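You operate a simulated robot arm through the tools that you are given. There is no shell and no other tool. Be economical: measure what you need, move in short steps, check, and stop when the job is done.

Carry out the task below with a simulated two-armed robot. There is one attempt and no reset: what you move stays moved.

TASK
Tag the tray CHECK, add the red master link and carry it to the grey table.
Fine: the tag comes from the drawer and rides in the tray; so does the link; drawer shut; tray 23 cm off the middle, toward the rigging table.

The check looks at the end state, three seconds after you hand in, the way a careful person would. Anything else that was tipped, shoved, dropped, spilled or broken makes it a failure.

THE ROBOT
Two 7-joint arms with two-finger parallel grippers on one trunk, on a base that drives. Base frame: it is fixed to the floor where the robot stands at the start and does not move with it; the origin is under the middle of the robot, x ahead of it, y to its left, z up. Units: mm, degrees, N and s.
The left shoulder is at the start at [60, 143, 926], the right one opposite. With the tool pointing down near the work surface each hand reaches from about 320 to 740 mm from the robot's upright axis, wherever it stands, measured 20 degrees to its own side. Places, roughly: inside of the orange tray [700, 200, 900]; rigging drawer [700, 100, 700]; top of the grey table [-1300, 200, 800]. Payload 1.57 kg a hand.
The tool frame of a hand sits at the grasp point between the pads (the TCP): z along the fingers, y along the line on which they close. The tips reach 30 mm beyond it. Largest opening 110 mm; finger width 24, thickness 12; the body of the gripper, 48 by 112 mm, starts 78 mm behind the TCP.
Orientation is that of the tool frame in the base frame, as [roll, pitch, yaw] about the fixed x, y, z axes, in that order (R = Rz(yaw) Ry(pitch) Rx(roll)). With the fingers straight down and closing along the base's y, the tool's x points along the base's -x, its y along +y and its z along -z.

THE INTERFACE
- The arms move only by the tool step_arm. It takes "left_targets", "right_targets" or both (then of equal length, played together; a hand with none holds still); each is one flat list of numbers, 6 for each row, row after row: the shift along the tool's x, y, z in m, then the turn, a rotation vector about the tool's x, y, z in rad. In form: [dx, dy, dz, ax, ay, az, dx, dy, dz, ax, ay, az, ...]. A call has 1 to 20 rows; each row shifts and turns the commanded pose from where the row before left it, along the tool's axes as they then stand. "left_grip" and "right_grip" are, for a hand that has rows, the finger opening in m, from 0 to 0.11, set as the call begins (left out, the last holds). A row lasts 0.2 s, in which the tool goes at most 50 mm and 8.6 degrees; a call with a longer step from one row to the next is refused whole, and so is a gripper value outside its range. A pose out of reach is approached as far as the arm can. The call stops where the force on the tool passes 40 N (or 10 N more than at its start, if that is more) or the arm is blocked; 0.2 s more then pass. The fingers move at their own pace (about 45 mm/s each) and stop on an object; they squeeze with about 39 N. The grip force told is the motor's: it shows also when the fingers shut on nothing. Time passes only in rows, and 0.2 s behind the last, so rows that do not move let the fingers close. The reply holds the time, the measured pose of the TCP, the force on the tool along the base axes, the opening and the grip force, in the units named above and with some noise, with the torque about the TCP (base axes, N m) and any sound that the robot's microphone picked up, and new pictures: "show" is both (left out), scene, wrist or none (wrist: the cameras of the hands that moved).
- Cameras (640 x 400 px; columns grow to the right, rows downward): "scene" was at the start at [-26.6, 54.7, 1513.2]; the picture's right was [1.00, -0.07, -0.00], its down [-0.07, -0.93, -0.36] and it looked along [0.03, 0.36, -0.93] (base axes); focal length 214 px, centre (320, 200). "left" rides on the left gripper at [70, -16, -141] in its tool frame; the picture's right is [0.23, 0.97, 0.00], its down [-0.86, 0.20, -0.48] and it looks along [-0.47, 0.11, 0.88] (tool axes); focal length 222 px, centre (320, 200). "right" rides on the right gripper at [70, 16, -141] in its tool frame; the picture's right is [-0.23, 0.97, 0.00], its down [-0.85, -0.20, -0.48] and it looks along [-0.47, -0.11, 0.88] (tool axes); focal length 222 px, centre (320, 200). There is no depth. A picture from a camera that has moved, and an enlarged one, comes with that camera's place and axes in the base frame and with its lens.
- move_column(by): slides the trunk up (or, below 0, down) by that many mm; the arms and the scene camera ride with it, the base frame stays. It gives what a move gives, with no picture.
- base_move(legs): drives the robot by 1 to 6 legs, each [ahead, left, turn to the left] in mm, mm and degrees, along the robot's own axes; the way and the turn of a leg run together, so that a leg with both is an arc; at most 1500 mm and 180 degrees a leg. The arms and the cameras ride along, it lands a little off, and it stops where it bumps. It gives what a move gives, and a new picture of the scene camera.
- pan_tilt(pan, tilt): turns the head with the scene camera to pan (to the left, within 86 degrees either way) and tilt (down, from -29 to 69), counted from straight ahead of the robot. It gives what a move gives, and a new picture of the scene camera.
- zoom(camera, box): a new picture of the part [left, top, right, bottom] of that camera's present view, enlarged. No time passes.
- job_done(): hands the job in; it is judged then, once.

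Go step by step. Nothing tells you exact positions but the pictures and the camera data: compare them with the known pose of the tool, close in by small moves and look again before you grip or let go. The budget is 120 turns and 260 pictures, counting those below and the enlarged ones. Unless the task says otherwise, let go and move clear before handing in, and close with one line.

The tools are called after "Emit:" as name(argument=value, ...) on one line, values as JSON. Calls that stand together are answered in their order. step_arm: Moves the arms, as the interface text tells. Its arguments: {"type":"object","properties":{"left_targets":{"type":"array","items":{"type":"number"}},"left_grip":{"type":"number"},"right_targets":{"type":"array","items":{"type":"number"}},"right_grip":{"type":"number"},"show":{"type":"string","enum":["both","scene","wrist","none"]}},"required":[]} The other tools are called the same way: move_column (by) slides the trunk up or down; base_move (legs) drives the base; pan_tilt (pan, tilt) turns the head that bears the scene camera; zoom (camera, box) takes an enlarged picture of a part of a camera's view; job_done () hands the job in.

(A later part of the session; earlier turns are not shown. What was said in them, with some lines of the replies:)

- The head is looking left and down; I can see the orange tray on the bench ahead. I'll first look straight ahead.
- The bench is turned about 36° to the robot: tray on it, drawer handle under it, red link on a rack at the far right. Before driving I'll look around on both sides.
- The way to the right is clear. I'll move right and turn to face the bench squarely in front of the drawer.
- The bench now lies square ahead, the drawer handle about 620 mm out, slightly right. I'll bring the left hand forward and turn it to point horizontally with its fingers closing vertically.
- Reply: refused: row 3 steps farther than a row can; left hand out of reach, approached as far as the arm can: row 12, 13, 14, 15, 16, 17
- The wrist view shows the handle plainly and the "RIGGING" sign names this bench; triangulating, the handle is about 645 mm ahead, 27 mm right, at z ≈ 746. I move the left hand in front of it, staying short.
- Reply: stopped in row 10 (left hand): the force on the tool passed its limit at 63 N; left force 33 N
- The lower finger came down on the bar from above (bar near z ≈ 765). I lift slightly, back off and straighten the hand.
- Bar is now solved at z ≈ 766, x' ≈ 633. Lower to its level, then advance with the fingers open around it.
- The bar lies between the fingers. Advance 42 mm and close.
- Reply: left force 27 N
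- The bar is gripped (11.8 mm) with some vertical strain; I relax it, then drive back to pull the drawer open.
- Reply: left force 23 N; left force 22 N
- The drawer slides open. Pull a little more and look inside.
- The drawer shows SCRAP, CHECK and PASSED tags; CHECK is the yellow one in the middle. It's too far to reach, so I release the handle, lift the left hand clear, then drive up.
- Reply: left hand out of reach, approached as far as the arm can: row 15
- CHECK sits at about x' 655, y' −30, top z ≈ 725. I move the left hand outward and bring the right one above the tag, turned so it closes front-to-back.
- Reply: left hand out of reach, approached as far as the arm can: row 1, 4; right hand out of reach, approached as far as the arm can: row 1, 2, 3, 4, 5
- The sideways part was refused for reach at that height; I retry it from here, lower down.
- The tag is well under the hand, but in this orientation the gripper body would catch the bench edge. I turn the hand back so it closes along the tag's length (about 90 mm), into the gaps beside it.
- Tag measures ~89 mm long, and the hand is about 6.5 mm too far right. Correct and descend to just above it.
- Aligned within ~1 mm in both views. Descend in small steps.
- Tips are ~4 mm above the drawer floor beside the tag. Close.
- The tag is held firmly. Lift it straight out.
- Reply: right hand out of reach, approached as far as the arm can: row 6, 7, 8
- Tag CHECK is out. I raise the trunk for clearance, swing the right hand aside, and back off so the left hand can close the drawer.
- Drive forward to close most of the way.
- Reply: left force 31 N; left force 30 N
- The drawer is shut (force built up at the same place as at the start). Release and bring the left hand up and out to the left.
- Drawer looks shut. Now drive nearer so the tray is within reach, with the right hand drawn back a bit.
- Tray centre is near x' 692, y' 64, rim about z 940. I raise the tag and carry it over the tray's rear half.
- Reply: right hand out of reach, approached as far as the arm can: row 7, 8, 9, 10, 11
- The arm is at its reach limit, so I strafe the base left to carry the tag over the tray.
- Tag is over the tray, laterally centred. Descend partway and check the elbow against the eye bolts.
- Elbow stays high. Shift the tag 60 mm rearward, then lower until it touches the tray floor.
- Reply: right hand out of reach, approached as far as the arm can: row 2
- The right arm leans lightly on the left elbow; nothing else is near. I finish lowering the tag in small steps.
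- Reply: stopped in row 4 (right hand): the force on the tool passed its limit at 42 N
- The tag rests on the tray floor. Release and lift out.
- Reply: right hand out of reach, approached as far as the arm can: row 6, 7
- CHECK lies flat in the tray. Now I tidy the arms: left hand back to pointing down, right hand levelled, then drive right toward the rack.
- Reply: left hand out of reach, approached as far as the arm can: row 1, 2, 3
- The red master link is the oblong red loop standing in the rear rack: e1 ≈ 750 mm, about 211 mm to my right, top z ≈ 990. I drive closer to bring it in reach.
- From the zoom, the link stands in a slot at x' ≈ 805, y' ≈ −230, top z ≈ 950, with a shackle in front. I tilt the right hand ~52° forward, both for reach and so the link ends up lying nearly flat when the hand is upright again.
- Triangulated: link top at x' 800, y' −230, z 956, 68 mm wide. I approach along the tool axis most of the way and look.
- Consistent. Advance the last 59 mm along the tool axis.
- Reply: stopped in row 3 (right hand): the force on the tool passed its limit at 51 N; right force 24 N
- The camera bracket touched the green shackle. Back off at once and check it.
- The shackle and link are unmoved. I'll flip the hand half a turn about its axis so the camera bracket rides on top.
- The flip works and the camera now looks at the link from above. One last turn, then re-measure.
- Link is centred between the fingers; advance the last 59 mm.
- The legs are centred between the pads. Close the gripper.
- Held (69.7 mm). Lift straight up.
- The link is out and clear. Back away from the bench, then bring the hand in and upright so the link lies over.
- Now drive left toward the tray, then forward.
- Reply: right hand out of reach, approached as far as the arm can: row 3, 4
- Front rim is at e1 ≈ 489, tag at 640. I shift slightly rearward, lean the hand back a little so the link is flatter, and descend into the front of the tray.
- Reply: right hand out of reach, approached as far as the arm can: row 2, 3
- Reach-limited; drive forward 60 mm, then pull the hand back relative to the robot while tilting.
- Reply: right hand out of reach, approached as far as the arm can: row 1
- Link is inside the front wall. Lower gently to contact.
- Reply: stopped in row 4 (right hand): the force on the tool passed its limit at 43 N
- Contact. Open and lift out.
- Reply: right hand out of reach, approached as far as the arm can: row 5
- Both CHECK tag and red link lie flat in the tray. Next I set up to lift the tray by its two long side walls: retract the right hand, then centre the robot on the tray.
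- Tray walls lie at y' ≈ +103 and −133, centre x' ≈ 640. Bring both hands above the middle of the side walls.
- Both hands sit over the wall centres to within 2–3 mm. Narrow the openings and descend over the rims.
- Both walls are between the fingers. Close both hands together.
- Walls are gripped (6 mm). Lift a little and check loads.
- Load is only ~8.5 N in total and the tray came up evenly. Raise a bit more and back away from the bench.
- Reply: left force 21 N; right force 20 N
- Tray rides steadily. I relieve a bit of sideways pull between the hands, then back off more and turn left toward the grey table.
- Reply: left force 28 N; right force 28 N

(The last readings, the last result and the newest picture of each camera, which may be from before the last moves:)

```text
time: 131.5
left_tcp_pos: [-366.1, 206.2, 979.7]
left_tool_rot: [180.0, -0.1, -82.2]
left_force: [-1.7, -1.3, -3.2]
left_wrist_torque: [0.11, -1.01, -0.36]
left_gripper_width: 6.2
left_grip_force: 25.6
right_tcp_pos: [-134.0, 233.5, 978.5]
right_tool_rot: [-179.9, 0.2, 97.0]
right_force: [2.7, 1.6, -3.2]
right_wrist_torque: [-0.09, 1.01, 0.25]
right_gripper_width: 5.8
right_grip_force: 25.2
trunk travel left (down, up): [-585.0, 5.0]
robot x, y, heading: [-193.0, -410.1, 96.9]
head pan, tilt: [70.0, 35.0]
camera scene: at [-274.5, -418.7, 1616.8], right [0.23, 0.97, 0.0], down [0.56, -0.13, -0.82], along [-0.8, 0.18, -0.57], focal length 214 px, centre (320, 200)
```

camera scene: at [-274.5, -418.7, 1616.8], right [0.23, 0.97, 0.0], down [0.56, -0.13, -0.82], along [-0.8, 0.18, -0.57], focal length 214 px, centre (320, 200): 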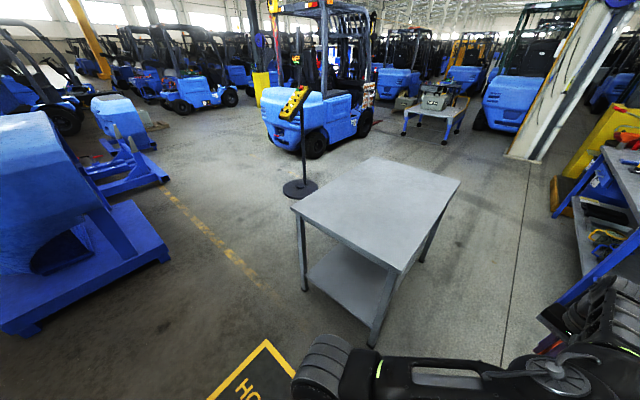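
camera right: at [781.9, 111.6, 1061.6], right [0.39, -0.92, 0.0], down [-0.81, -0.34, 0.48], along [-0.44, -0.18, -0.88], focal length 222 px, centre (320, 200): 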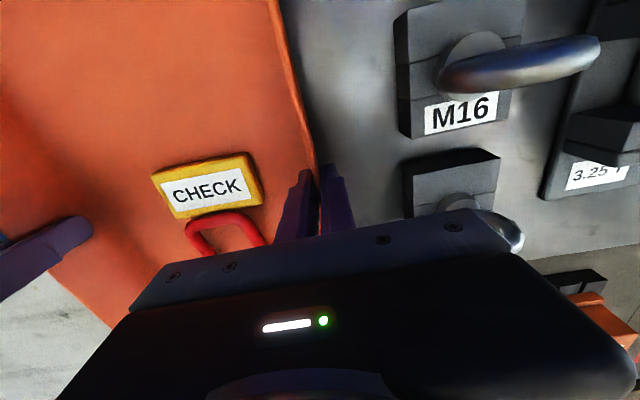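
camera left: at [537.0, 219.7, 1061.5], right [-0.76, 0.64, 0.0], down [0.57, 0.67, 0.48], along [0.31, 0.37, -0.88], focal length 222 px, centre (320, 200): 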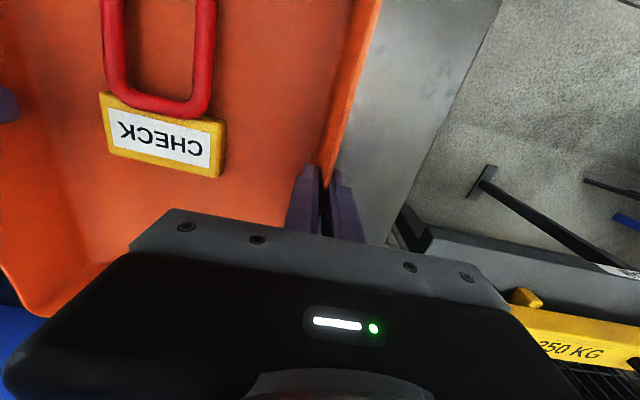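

The grey table's long side runs parallel to the rigging bench; the direction to the rigging bench from its middle is roughly along +x, diagonally over its nearest corner. To fit without overhang I'll approach from its near short end with heading 126°, tray length along the table. Turn and strafe first, then measure.

Emit:
base_move(legs=[[0, 0, 29], [0, 380, 0]])

Emit:
pan_tilt(pan=0, tilt=40)

```text
time: 135.2
left_tcp_pos: [-938.8, -164.7, 979.1]
left_tool_rot: [180.0, 0.0, -53.7]
left_force: [-1.9, -2.7, -2.9]
left_wrist_torque: [0.67, -0.76, -0.38]
left_gripper_width: 6.2
left_grip_force: 25.3
right_tcp_pos: [-747.5, -31.2, 980.6]
right_tool_rot: [-179.9, 0.1, 125.4]
right_force: [2.3, 2.1, -3.8]
right_wrist_torque: [-0.59, 0.76, 0.17]
right_gripper_width: 5.9
right_grip_force: 26.0
trunk travel left (down, up): [-585.0, 5.0]
robot x, y, heading: [-495.5, -620.5, 125.1]
head pan, tilt: [70.0, 35.0]
camera scene: at [-562.9, -671.2, 1616.8], right [-0.26, 0.96, 0.0], down [0.55, 0.15, -0.82], along [-0.79, -0.22, -0.57], focal length 214 px, centre (320, 200)
```

scene: 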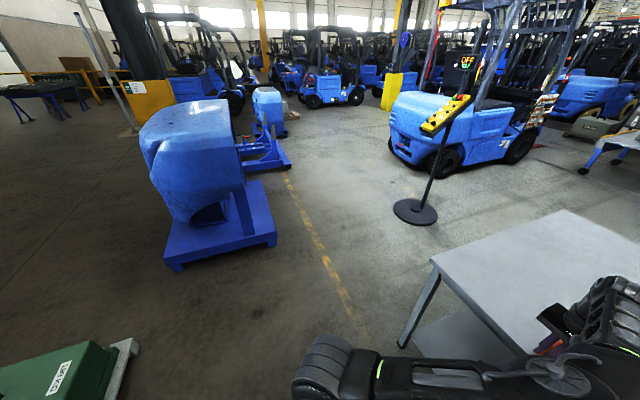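

```text
time: 136.6
left_tcp_pos: [-938.6, -163.8, 979.7]
left_tool_rot: [179.9, -0.1, -53.8]
left_force: [-1.6, -1.3, -3.2]
left_wrist_torque: [0.62, -0.83, -0.31]
left_gripper_width: 6.1
left_grip_force: 25.9
right_tcp_pos: [-747.6, -31.3, 980.1]
right_tool_rot: [-180.0, 0.2, 125.4]
right_force: [0.7, 1.5, -2.8]
right_wrist_torque: [-0.56, 0.87, 0.2]
right_gripper_width: 5.9
right_grip_force: 25.9
trunk travel left (down, up): [-585.0, 5.0]
robot x, y, heading: [-491.6, -622.9, 125.1]
head pan, tilt: [0.0, 40.0]
camera scene: at [-526.3, -578.0, 1609.3], right [0.82, 0.58, 0.0], down [0.37, -0.52, -0.77], along [-0.44, 0.62, -0.64], focal length 214 px, centre (320, 200)
```

scene: 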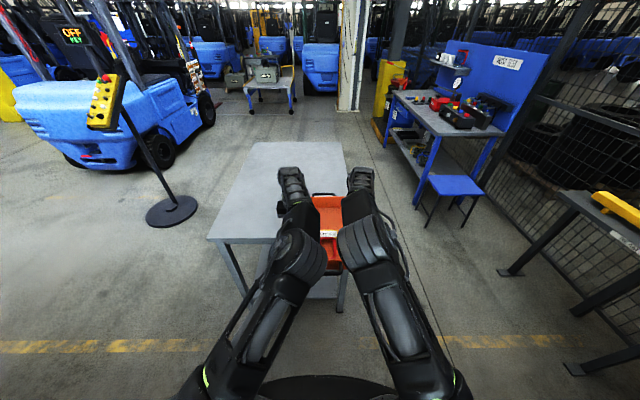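

Table front edge is square ahead at ~683 mm; table is ~1010 × 675 mm, top z ≈ 845, middle ≈ (−1325, 244). Target tray centre ≈ (−1099, 203). Drive forward, leaving room before the table edge.

Emit:
base_move(legs=[[300, 37, 0]])

Emit:
pan_tilt(pan=0, tilt=55)

```text
time: 138.7
left_tcp_pos: [-1142.5, 60.6, 978.3]
left_tool_rot: [179.9, -0.1, -53.8]
left_force: [-0.1, -2.7, -3.4]
left_wrist_torque: [0.58, -0.85, -0.39]
left_gripper_width: 5.9
left_grip_force: 25.8
right_tcp_pos: [-951.6, 193.6, 979.5]
right_tool_rot: [-179.9, 0.1, 125.2]
right_force: [0.0, 2.1, -4.5]
right_wrist_torque: [-0.56, 0.82, 0.22]
right_gripper_width: 5.8
right_grip_force: 25.7
trunk travel left (down, up): [-585.0, 5.0]
robot x, y, heading: [-695.9, -399.6, 125.1]
head pan, tilt: [0.0, 40.0]
camera scene: at [-730.7, -353.4, 1609.2], right [0.82, 0.58, 0.0], down [0.37, -0.53, -0.77], along [-0.44, 0.62, -0.64], focal length 214 px, centre (320, 200)
```

scene: 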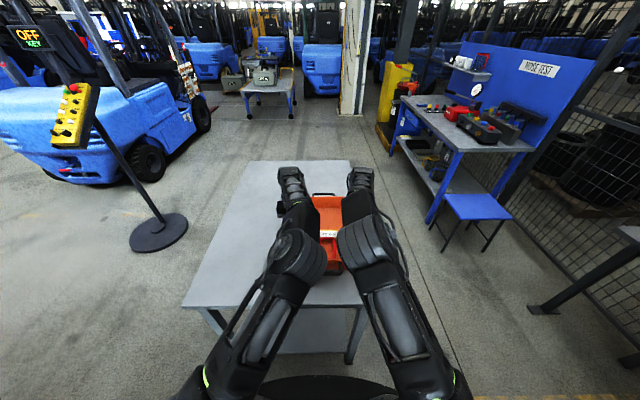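

```text
time: 139.5
left_tcp_pos: [-1142.0, 60.5, 978.4]
left_tool_rot: [179.9, -0.1, -53.9]
left_force: [-1.4, -0.3, -2.4]
left_wrist_torque: [0.67, -0.82, -0.39]
left_gripper_width: 5.9
left_grip_force: 26.0
right_tcp_pos: [-949.3, 193.0, 980.2]
right_tool_rot: [-179.9, 0.2, 125.3]
right_force: [0.7, 1.0, -4.3]
right_wrist_torque: [-0.62, 0.79, 0.21]
right_gripper_width: 5.7
right_grip_force: 26.2
trunk travel left (down, up): [-585.0, 5.0]
robot x, y, heading: [-695.5, -402.5, 125.1]
head pan, tilt: [0.0, 55.0]
camera scene: at [-722.4, -364.9, 1588.6], right [0.82, 0.58, 0.0], down [0.47, -0.67, -0.57], along [-0.33, 0.47, -0.82], focal length 214 px, centre (320, 200)
```

scene: 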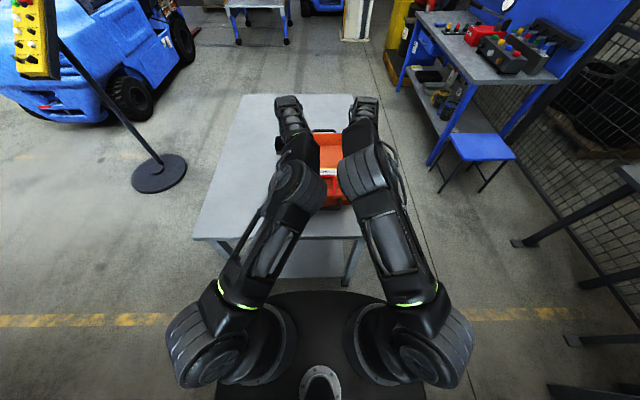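

Emit:
zoom(camera="scene", box=[180, 80, 380, 205])

Emit:
zoom(camera="scene", box=[180, 180, 400, 318])

```text
3.20 times, centred on (280, 142) of scene
camera zoom: at [-722.4, -364.9, 1588.6], right [0.82, 0.58, 0.0], down [0.47, -0.67, -0.57], along [-0.33, 0.47, -0.82], focal length 686 px, centre (448, 384)
```

zoom: 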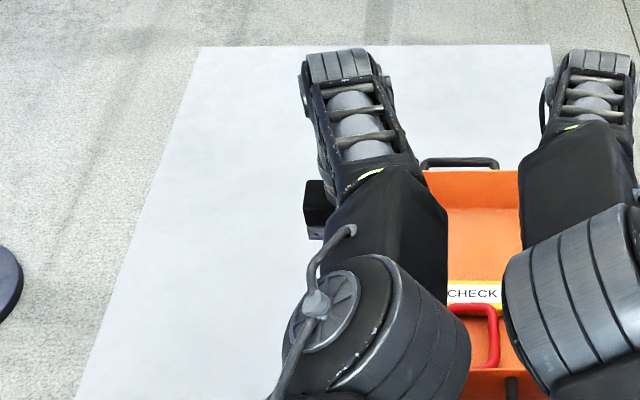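

```text
2.90 times, centred on (290, 249) of scene
camera zoom: at [-722.4, -364.9, 1588.6], right [0.82, 0.58, 0.0], down [0.47, -0.67, -0.57], along [-0.33, 0.47, -0.82], focal length 622 px, centre (407, 58)
```

zoom: 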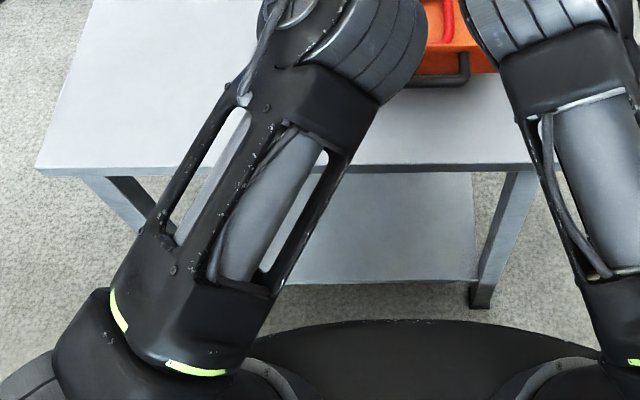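

Combining both views: table top z ≈ 826–850, middle at x' ≈ 920, y' ≈ +139 from the robot; the tray must advance ~110 mm more. I extend both arms and nudge the base forward 30 mm.

Emit:
step_arm(left_targets=[-0.012, 0, 0.005, 0, 0, 0, -0.012, 0, 0.005, 0, 0, 0, -0.012, 0, 0.005, 0, 0, 0, -0.012, 0, 0.005, 0, 0, 0, -0.012, 0, 0.005, 0, 0, 0], right_targets=[0.012, 0, 0.005, 0, 0, 0, 0.012, 0, 0.005, 0, 0, 0, 0.012, 0, 0.005, 0, 0, 0, 0.012, 0, 0.005, 0, 0, 0, 0.012, 0, 0.005, 0, 0, 0], show="scene")

```text
time: 140.7
left_tcp_pos: [-1169.5, 92.3, 948.9]
left_tool_rot: [-179.7, 0.3, -54.2]
left_force: [8.9, 15.9, -2.6]
left_wrist_torque: [1.57, -0.35, 0.82]
left_gripper_width: 8.6
left_grip_force: 26.8
left hand out of reach, approached as far as the arm can: row 3, 4, 5
right_tcp_pos: [-986.1, 239.8, 953.5]
right_tool_rot: [-179.5, 0.1, 125.5]
right_force: [-9.5, -16.0, -4.4]
right_wrist_torque: [-1.52, 0.24, 0.71]
right_gripper_width: 5.9
right_grip_force: 25.8
trunk travel left (down, up): [-585.0, 5.0]
robot x, y, heading: [-697.3, -397.0, 125.4]
head pan, tilt: [0.0, 55.0]
camera scene: at [-722.2, -363.9, 1588.6], right [0.82, 0.58, 0.0], down [0.47, -0.67, -0.57], along [-0.33, 0.47, -0.82], focal length 214 px, centre (320, 200)
```

scene: 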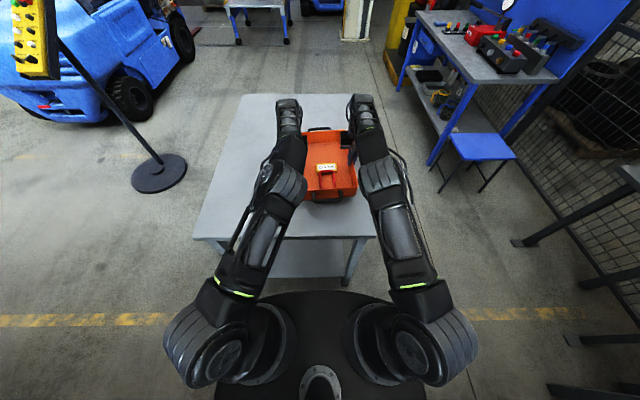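

The left arm hit its reach limit first and the tray is skewed a little; bring the right hand back to match.

Emit:
step_arm(left_targets=[0, 0, 0, 0, 0, 0, 0, 0, 0, 0, 0, 0, 0, 0, 0, 0, 0, 0], right_targets=[-0.009, 0, -0.002, 0, 0, 0, -0.009, 0, -0.002, 0, 0, 0, 0, 0, 0, 0, 0, 0], show="scene")

Emit:
zoom(camera="scene", box=[240, 80, 440, 205])

```text
time: 141.5
left_tcp_pos: [-1168.2, 91.0, 947.0]
left_tool_rot: [-179.5, 0.1, -54.1]
left_force: [22.8, 17.1, 0.8]
left_wrist_torque: [0.13, -1.5, -0.35]
left_gripper_width: 7.2
left_grip_force: 25.8
right_tcp_pos: [-976.5, 224.4, 958.9]
right_tool_rot: [-179.5, 0.1, 125.5]
right_force: [-22.4, -16.3, -8.7]
right_wrist_torque: [0.34, 0.83, 0.42]
right_gripper_width: 4.1
right_grip_force: 24.9
trunk travel left (down, up): [-585.0, 5.0]
robot x, y, heading: [-693.6, -400.4, 125.3]
head pan, tilt: [0.0, 55.0]
camera scene: at [-722.5, -364.6, 1588.6], right [0.82, 0.58, 0.0], down [0.47, -0.67, -0.57], along [-0.33, 0.47, -0.82], focal length 214 px, centre (320, 200)
```

scene: 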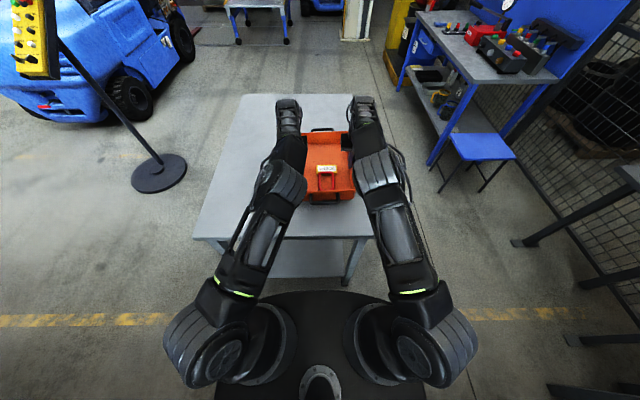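

```text
3.20 times, centred on (340, 142) of scene
camera zoom: at [-722.5, -364.6, 1588.6], right [0.82, 0.58, 0.0], down [0.47, -0.67, -0.57], along [-0.33, 0.47, -0.82], focal length 686 px, centre (256, 384)
```

zoom: 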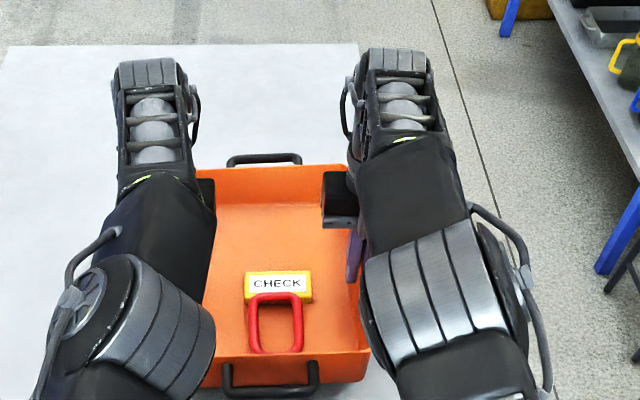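

Emit:
step_arm(left_targets=[0, -0.001, 0, 0, 0, 0, 0, 0, 0, 0, 0, 0, 0, 0, 0, 0, 0, 0], right_targets=[0, -0.001, 0.006, 0, 0, 0, 0, 0, 0.005, 0, 0, 0, 0, 0, 0, 0, 0, 0], show="none")

Emit:
base_move(legs=[[30, 0, 0]])

Emit:
zoom(camera="scene", box=[240, 80, 440, 205])

```text
time: 142.3
left_tcp_pos: [-1168.9, 90.1, 947.0]
left_tool_rot: [-179.5, 0.1, -53.9]
left_force: [20.4, 16.5, -4.4]
left_wrist_torque: [0.73, -1.08, -0.18]
left_gripper_width: 5.5
left_grip_force: 25.5
right_tcp_pos: [-976.8, 224.4, 946.6]
right_tool_rot: [-179.5, 0.1, 125.5]
right_force: [-20.7, -15.1, -4.4]
right_wrist_torque: [-0.69, 1.1, 0.34]
right_gripper_width: 5.6
right_grip_force: 25.8
trunk travel left (down, up): [-585.0, 5.0]
robot x, y, heading: [-693.9, -397.6, 125.1]
head pan, tilt: [0.0, 55.0]
```

```text
time: 143.1
left_tcp_pos: [-1186.6, 114.9, 946.1]
left_tool_rot: [-179.6, -0.1, -53.9]
left_force: [20.5, 16.1, -4.4]
left_wrist_torque: [0.69, -1.07, -0.18]
left_gripper_width: 5.5
left_grip_force: 25.5
right_tcp_pos: [-995.3, 249.2, 945.7]
right_tool_rot: [-179.5, 0.3, 125.5]
right_force: [-21.3, -15.3, -4.1]
right_wrist_torque: [-0.67, 1.05, 0.31]
right_gripper_width: 5.8
right_grip_force: 26.1
trunk travel left (down, up): [-585.0, 5.0]
robot x, y, heading: [-710.5, -374.4, 125.4]
head pan, tilt: [0.0, 55.0]
camera scene: at [-740.9, -338.8, 1588.5], right [0.82, 0.58, 0.0], down [0.47, -0.67, -0.57], along [-0.33, 0.47, -0.82], focal length 214 px, centre (320, 200)
```

scene: 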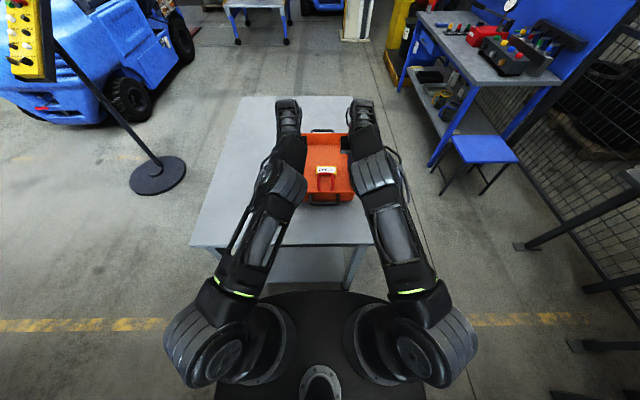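

```text
3.20 times, centred on (340, 142) of scene
camera zoom: at [-740.9, -338.8, 1588.5], right [0.82, 0.58, 0.0], down [0.47, -0.67, -0.57], along [-0.33, 0.47, -0.82], focal length 686 px, centre (256, 384)
```

zoom: 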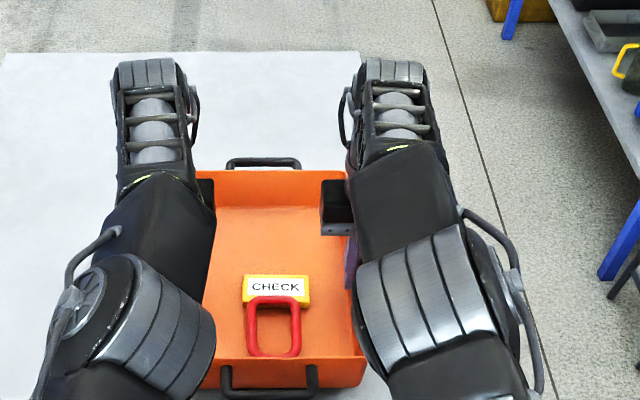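

Nearly there: ~28 mm more forward and ~10 mm right. Move on while lowering.

Emit:
step_arm(left_targets=[-0.003, -0.003, 0.006, 0, 0, 0, -0.006, -0.003, 0.006, 0, 0, 0, -0.006, -0.003, 0.004, 0, 0, 0, -0.006, 0, 0.002, 0, 0, 0], right_targets=[0.003, 0.002, 0.006, 0, 0, 0, 0.006, 0.003, 0.006, 0, 0, 0, 0.006, 0.003, 0.004, 0, 0, 0, 0.006, 0, 0.002, 0, 0, 0], show="none")

```text
time: 144.1
left_tcp_pos: [-1185.1, 124.2, 926.7]
left_tool_rot: [-179.3, 0.5, -54.2]
left_force: [5.5, 12.1, -3.5]
left_wrist_torque: [1.5, -0.31, 0.73]
left_gripper_width: 6.9
left_grip_force: 26.0
left hand out of reach, approached as far as the arm can: row 2, 3, 4
right_tcp_pos: [-1001.1, 268.9, 928.0]
right_tool_rot: [-179.2, 0.2, 125.4]
right_force: [-5.8, -12.0, -4.4]
right_wrist_torque: [-1.46, 0.28, 0.72]
right_gripper_width: 6.1
right_grip_force: 25.5
trunk travel left (down, up): [-585.0, 5.0]
robot x, y, heading: [-713.9, -378.5, 125.3]
head pan, tilt: [0.0, 55.0]
```

Reach limit again, with only ~15 mm left, well within my measuring error. Square the tray (right hand back 11 mm) and lower toward the table.

Emit:
step_arm(left_targets=[0, 0, 0.001, 0, 0, 0, 0, 0, 0.008, 0, 0, 0, 0, 0, 0.008, 0, 0, 0], right_targets=[-0.011, 0, 0.002, 0, 0, 0, 0, 0, 0.008, 0, 0, 0, 0, 0, 0.008, 0, 0, 0], show="scene")

Emit:
zoom(camera="scene", box=[240, 80, 440, 205])

```text
time: 144.9
left_tcp_pos: [-1184.3, 123.7, 911.2]
left_tool_rot: [-179.4, 0.3, -54.1]
left_force: [12.4, 16.4, 7.9]
left_wrist_torque: [0.06, -1.47, 0.29]
left_gripper_width: 5.8
left_grip_force: 25.7
right_tcp_pos: [-994.9, 259.7, 912.6]
right_tool_rot: [-179.3, 0.0, 125.3]
right_force: [-12.5, -11.6, -3.1]
right_wrist_torque: [-1.31, 0.53, 0.64]
right_gripper_width: 4.9
right_grip_force: 25.8
trunk travel left (down, up): [-585.0, 5.0]
robot x, y, heading: [-715.7, -375.1, 125.2]
head pan, tilt: [0.0, 55.0]
camera scene: at [-738.3, -341.3, 1588.9], right [0.82, 0.58, 0.0], down [0.47, -0.67, -0.57], along [-0.33, 0.47, -0.82], focal length 214 px, centre (320, 200)
```

scene: 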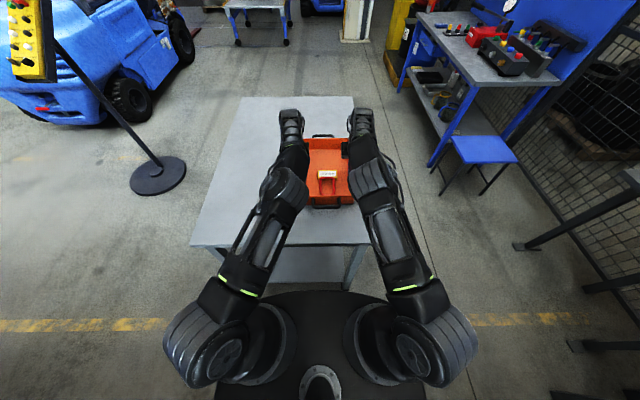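

```text
3.20 times, centred on (340, 142) of scene
camera zoom: at [-738.3, -341.3, 1588.9], right [0.82, 0.58, 0.0], down [0.47, -0.67, -0.57], along [-0.33, 0.47, -0.82], focal length 686 px, centre (256, 384)
```

zoom: 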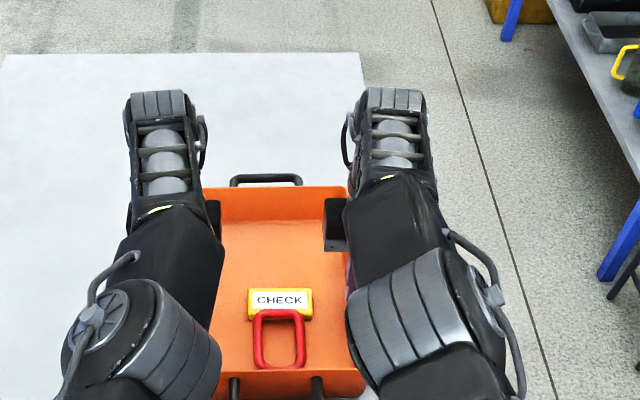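

Touching down now (table top ≈ 840). Lower the last few millimetres.

Emit:
step_arm(left_targets=[0, 0, 0.002, 0, 0, 0, 0, 0, 0.002, 0, 0, 0, 0, 0, 0, 0, 0, 0], right_targets=[0, 0, 0.003, 0, 0, 0, 0, 0, 0.003, 0, 0, 0, 0, 0, 0, 0, 0, 0], show="none")

```text
time: 145.7
left_tcp_pos: [-1183.8, 124.4, 908.9]
left_tool_rot: [-179.3, 0.6, -54.1]
left_force: [14.4, 19.4, 23.4]
left_wrist_torque: [0.86, -0.98, 0.37]
left_gripper_width: 5.3
left_grip_force: 25.5
right_tcp_pos: [-993.9, 260.0, 910.9]
right_tool_rot: [-179.4, -0.6, 125.4]
right_force: [-14.1, -5.3, 24.6]
right_wrist_torque: [-0.55, 1.09, 0.62]
right_gripper_width: 6.1
right_grip_force: 26.4
trunk travel left (down, up): [-585.0, 5.0]
robot x, y, heading: [-715.5, -374.7, 125.4]
head pan, tilt: [0.0, 55.0]
```

Both hands feel the table. Release, lift straight up.

Emit:
step_arm(left_targets=[0, 0, -0.002, 0, 0, 0, 0, 0, 0, 0, 0, 0, 0, 0, 0, 0, 0, 0, 0, 0, 0, 0, 0, 0, 0, 0, -0.02, 0, 0, 0, 0.004, 0, -0.02, 0, 0, 0, 0.004, 0, -0.02, 0, 0, 0, 0.01, 0, -0.02, 0, 0, 0], right_targets=[0, 0, -0.002, 0, 0, 0, 0, 0, 0, 0, 0, 0, 0, 0, 0, 0, 0, 0, 0, 0, 0, 0, 0, 0, 0, 0, -0.02, 0, 0, 0, -0.004, 0, -0.02, 0, 0, 0, -0.004, 0, -0.02, 0, 0, 0, -0.01, 0, -0.02, 0, 0, 0], left_grip=0.05, right_grip=0.05, show="wrist")

```text
time: 147.5
left_tcp_pos: [-1175.7, 102.4, 986.4]
left_tool_rot: [-179.7, 0.3, -54.0]
left_force: [-0.4, -0.5, -0.5]
left_wrist_torque: [-0.02, 0.03, -0.03]
left_gripper_width: 50.0
left_grip_force: 0.0
left hand out of reach, approached as far as the arm can: row 6
right_tcp_pos: [-982.3, 246.4, 989.0]
right_tool_rot: [-179.4, -0.1, 125.5]
right_force: [-0.7, -0.5, -1.5]
right_wrist_torque: [-0.01, -0.01, 0.0]
right_gripper_width: 50.1
right_grip_force: 0.1
trunk travel left (down, up): [-585.0, 5.0]
robot x, y, heading: [-715.5, -374.9, 125.0]
head pan, tilt: [0.0, 55.0]
camera right: at [-1009.0, 314.2, 1128.9], right [0.93, 0.38, -0.01], down [0.34, -0.81, 0.48], along [0.18, -0.45, -0.88], focal length 222 px, centre (320, 200)
camera left: at [-1121.4, 53.4, 1127.6], right [-0.65, -0.76, -0.01], down [-0.67, 0.57, 0.48], along [-0.36, 0.32, -0.88], focal length 222 px, centre (320, 200)
```

right: 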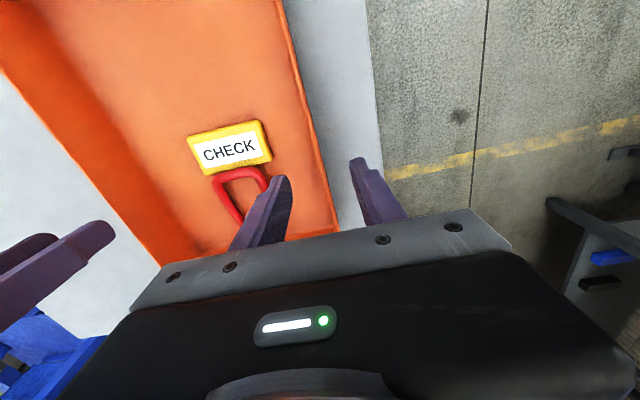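
left: 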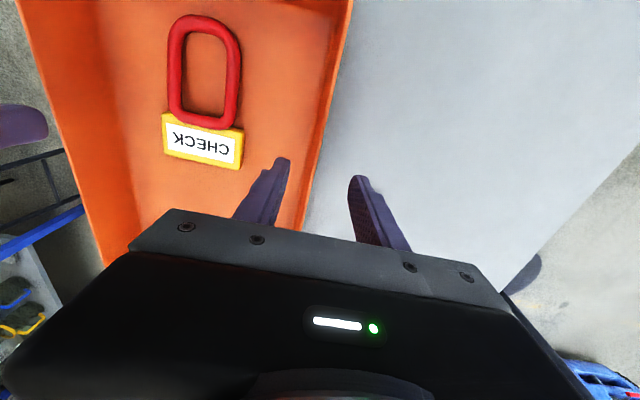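

Hands are out. Raise a bit, back off and measure the placement.

Emit:
step_arm(left_targets=[0.015, 0, -0.015, 0, 0, 0, 0.015, 0, -0.015, 0, 0, 0, 0.015, 0, -0.015, 0, 0, 0], right_targets=[-0.015, 0, -0.015, 0, 0, 0, -0.015, 0, -0.015, 0, 0, 0, -0.015, 0, -0.015, 0, 0, 0], show="none")

Emit:
base_move(legs=[[-420, 0, 0]])

Emit:
zoom(camera="scene", box=[200, 60, 400, 185])

```text
time: 148.3
left_tcp_pos: [-1152.2, 66.5, 1032.3]
left_tool_rot: [-179.6, 0.2, -53.9]
left_force: [-0.8, 0.3, 0.1]
left_wrist_torque: [0.01, 0.0, 0.01]
left_gripper_width: 50.3
left_grip_force: 0.0
right_tcp_pos: [-955.8, 209.9, 1032.2]
right_tool_rot: [-179.4, 0.0, 125.4]
right_force: [0.4, 0.4, 0.8]
right_wrist_torque: [0.0, 0.07, -0.04]
right_gripper_width: 50.2
right_grip_force: 0.0
trunk travel left (down, up): [-585.0, 5.0]
robot x, y, heading: [-713.8, -370.5, 125.0]
head pan, tilt: [0.0, 55.0]
```

```text
time: 150.8
left_tcp_pos: [-912.5, -267.5, 1030.9]
left_tool_rot: [-179.6, 0.1, -54.1]
left_force: [0.0, -0.9, 0.4]
left_wrist_torque: [0.0, 0.04, 0.01]
left_gripper_width: 50.3
left_grip_force: 0.2
right_tcp_pos: [-716.5, -125.3, 1031.7]
right_tool_rot: [-179.5, 0.0, 125.3]
right_force: [0.3, 0.6, 0.3]
right_wrist_torque: [0.04, 0.0, 0.02]
right_gripper_width: 50.1
right_grip_force: 0.1
trunk travel left (down, up): [-585.0, 5.0]
robot x, y, heading: [-477.0, -712.4, 125.1]
head pan, tilt: [0.0, 55.0]
camera scene: at [-501.4, -678.7, 1588.7], right [0.82, 0.57, 0.0], down [0.47, -0.67, -0.57], along [-0.33, 0.47, -0.82], focal length 214 px, centre (320, 200)
```

scene: 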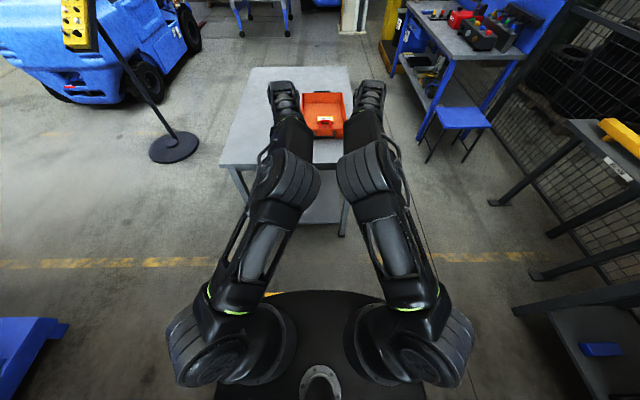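

```text
3.20 times, centred on (300, 122) of scene
camera zoom: at [-501.4, -678.7, 1588.7], right [0.82, 0.57, 0.0], down [0.47, -0.67, -0.57], along [-0.33, 0.47, -0.82], focal length 686 px, centre (384, 448)
```

zoom: 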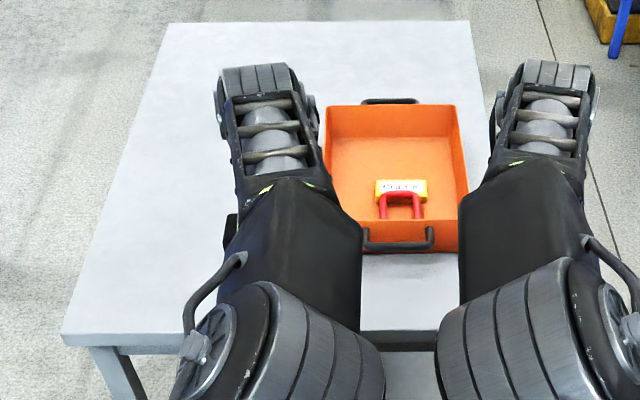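

Emit:
zoom(camera="scene", box=[290, 80, 370, 130])

Emit:
pan_tilt(pan=0, tilt=45)

```text
8.00 times, centred on (330, 105) of scene
camera zoom: at [-501.4, -678.7, 1588.7], right [0.82, 0.57, 0.0], down [0.47, -0.67, -0.57], along [-0.33, 0.47, -0.82], focal length 1716 px, centre (240, 960)
```

zoom: 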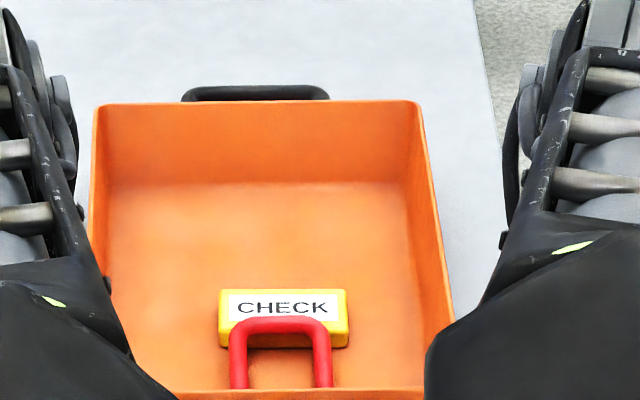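

```text
time: 151.6
left_tcp_pos: [-913.3, -268.1, 1030.3]
left_tool_rot: [-179.6, 0.1, -54.2]
left_force: [0.1, 0.6, -0.6]
left_wrist_torque: [0.05, 0.01, 0.01]
left_gripper_width: 50.2
left_grip_force: 0.0
right_tcp_pos: [-718.7, -125.0, 1030.2]
right_tool_rot: [-179.5, 0.1, 125.2]
right_force: [-0.4, -0.6, 0.5]
right_wrist_torque: [0.0, -0.04, -0.02]
right_gripper_width: 50.1
right_grip_force: 0.1
trunk travel left (down, up): [-585.0, 5.0]
robot x, y, heading: [-477.6, -713.6, 124.8]
head pan, tilt: [0.0, 45.0]
camera scene: at [-507.3, -670.3, 1602.0], right [0.82, 0.57, 0.0], down [0.41, -0.58, -0.71], along [-0.41, 0.58, -0.71], focal length 214 px, centre (320, 200)
```

scene: 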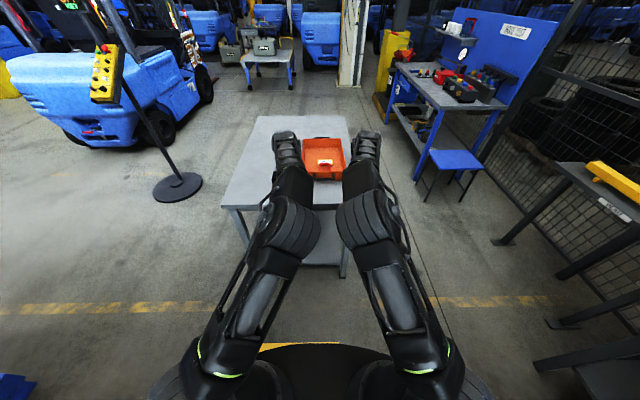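

By table-plane measurement the tray sits ~218–233 mm from the table's middle in the direction of the rigging bench, squarely on the table. A last look back at the bench to confirm the drawer and rack.

Emit:
pan_tilt(pan=-86, tilt=25)

Emit:
zoom(camera="scene", box=[180, 80, 420, 230])

```text
time: 153.2
left_tcp_pos: [-912.7, -267.5, 1031.5]
left_tool_rot: [-179.6, 0.1, -54.1]
left_force: [0.0, -0.6, -0.3]
left_wrist_torque: [0.01, 0.03, -0.01]
left_gripper_width: 50.0
left_grip_force: 0.1
right_tcp_pos: [-718.2, -125.4, 1031.4]
right_tool_rot: [-179.5, 0.0, 125.3]
right_force: [0.1, 0.0, -1.0]
right_wrist_torque: [0.0, 0.0, -0.02]
right_gripper_width: 50.1
right_grip_force: 0.0
trunk travel left (down, up): [-585.0, 5.0]
robot x, y, heading: [-474.0, -714.5, 125.2]
head pan, tilt: [-85.9, 25.0]
camera scene: at [-389.2, -678.8, 1632.6], right [0.63, -0.78, 0.0], down [-0.33, -0.27, -0.91], along [0.7, 0.57, -0.42], focal length 214 px, centre (320, 200)
```

scene: 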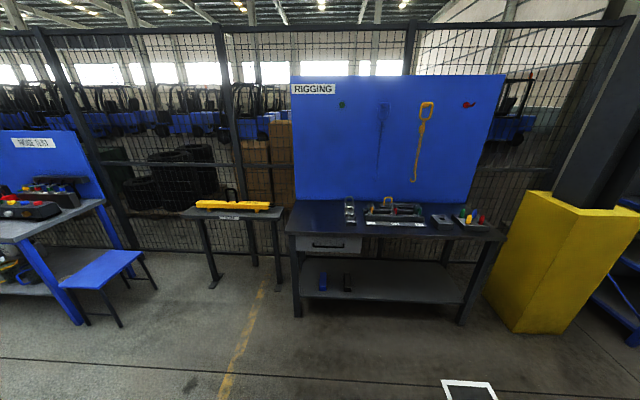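

```text
2.67 times, centred on (300, 155) of scene
camera zoom: at [-389.2, -678.8, 1632.6], right [0.63, -0.78, 0.0], down [-0.33, -0.27, -0.91], along [0.7, 0.57, -0.42], focal length 572 px, centre (373, 320)
```

zoom: 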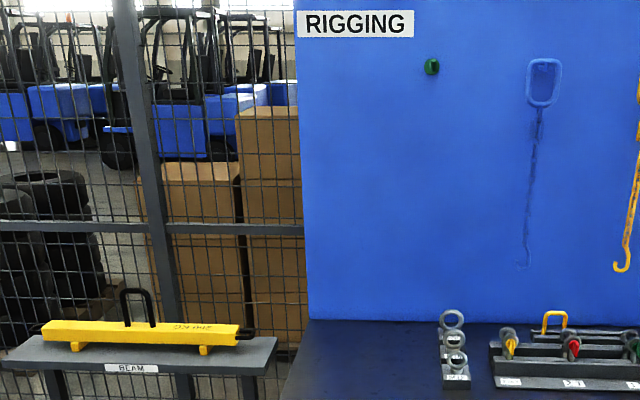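

The drawer is shut, and the rack and eye bolts stand as before. The tray, with tag and link in it, is on the grey table and both hands are clear, so I'm handing in.

Emit:
job_done()

```text
The job is handed in.
```

The tray is on the grey table with the CHECK tag and the red master link lying flat inside it. It sits about 22–23 cm off the middle toward the rigging table, measured from the camera views. I read "toward the rigging table" as the straight line to it, which runs diagonally across the grey table. The drawer is shut. On the way my camera bracket briefly bumped the green shackle on the rack, but it did not appear to move.
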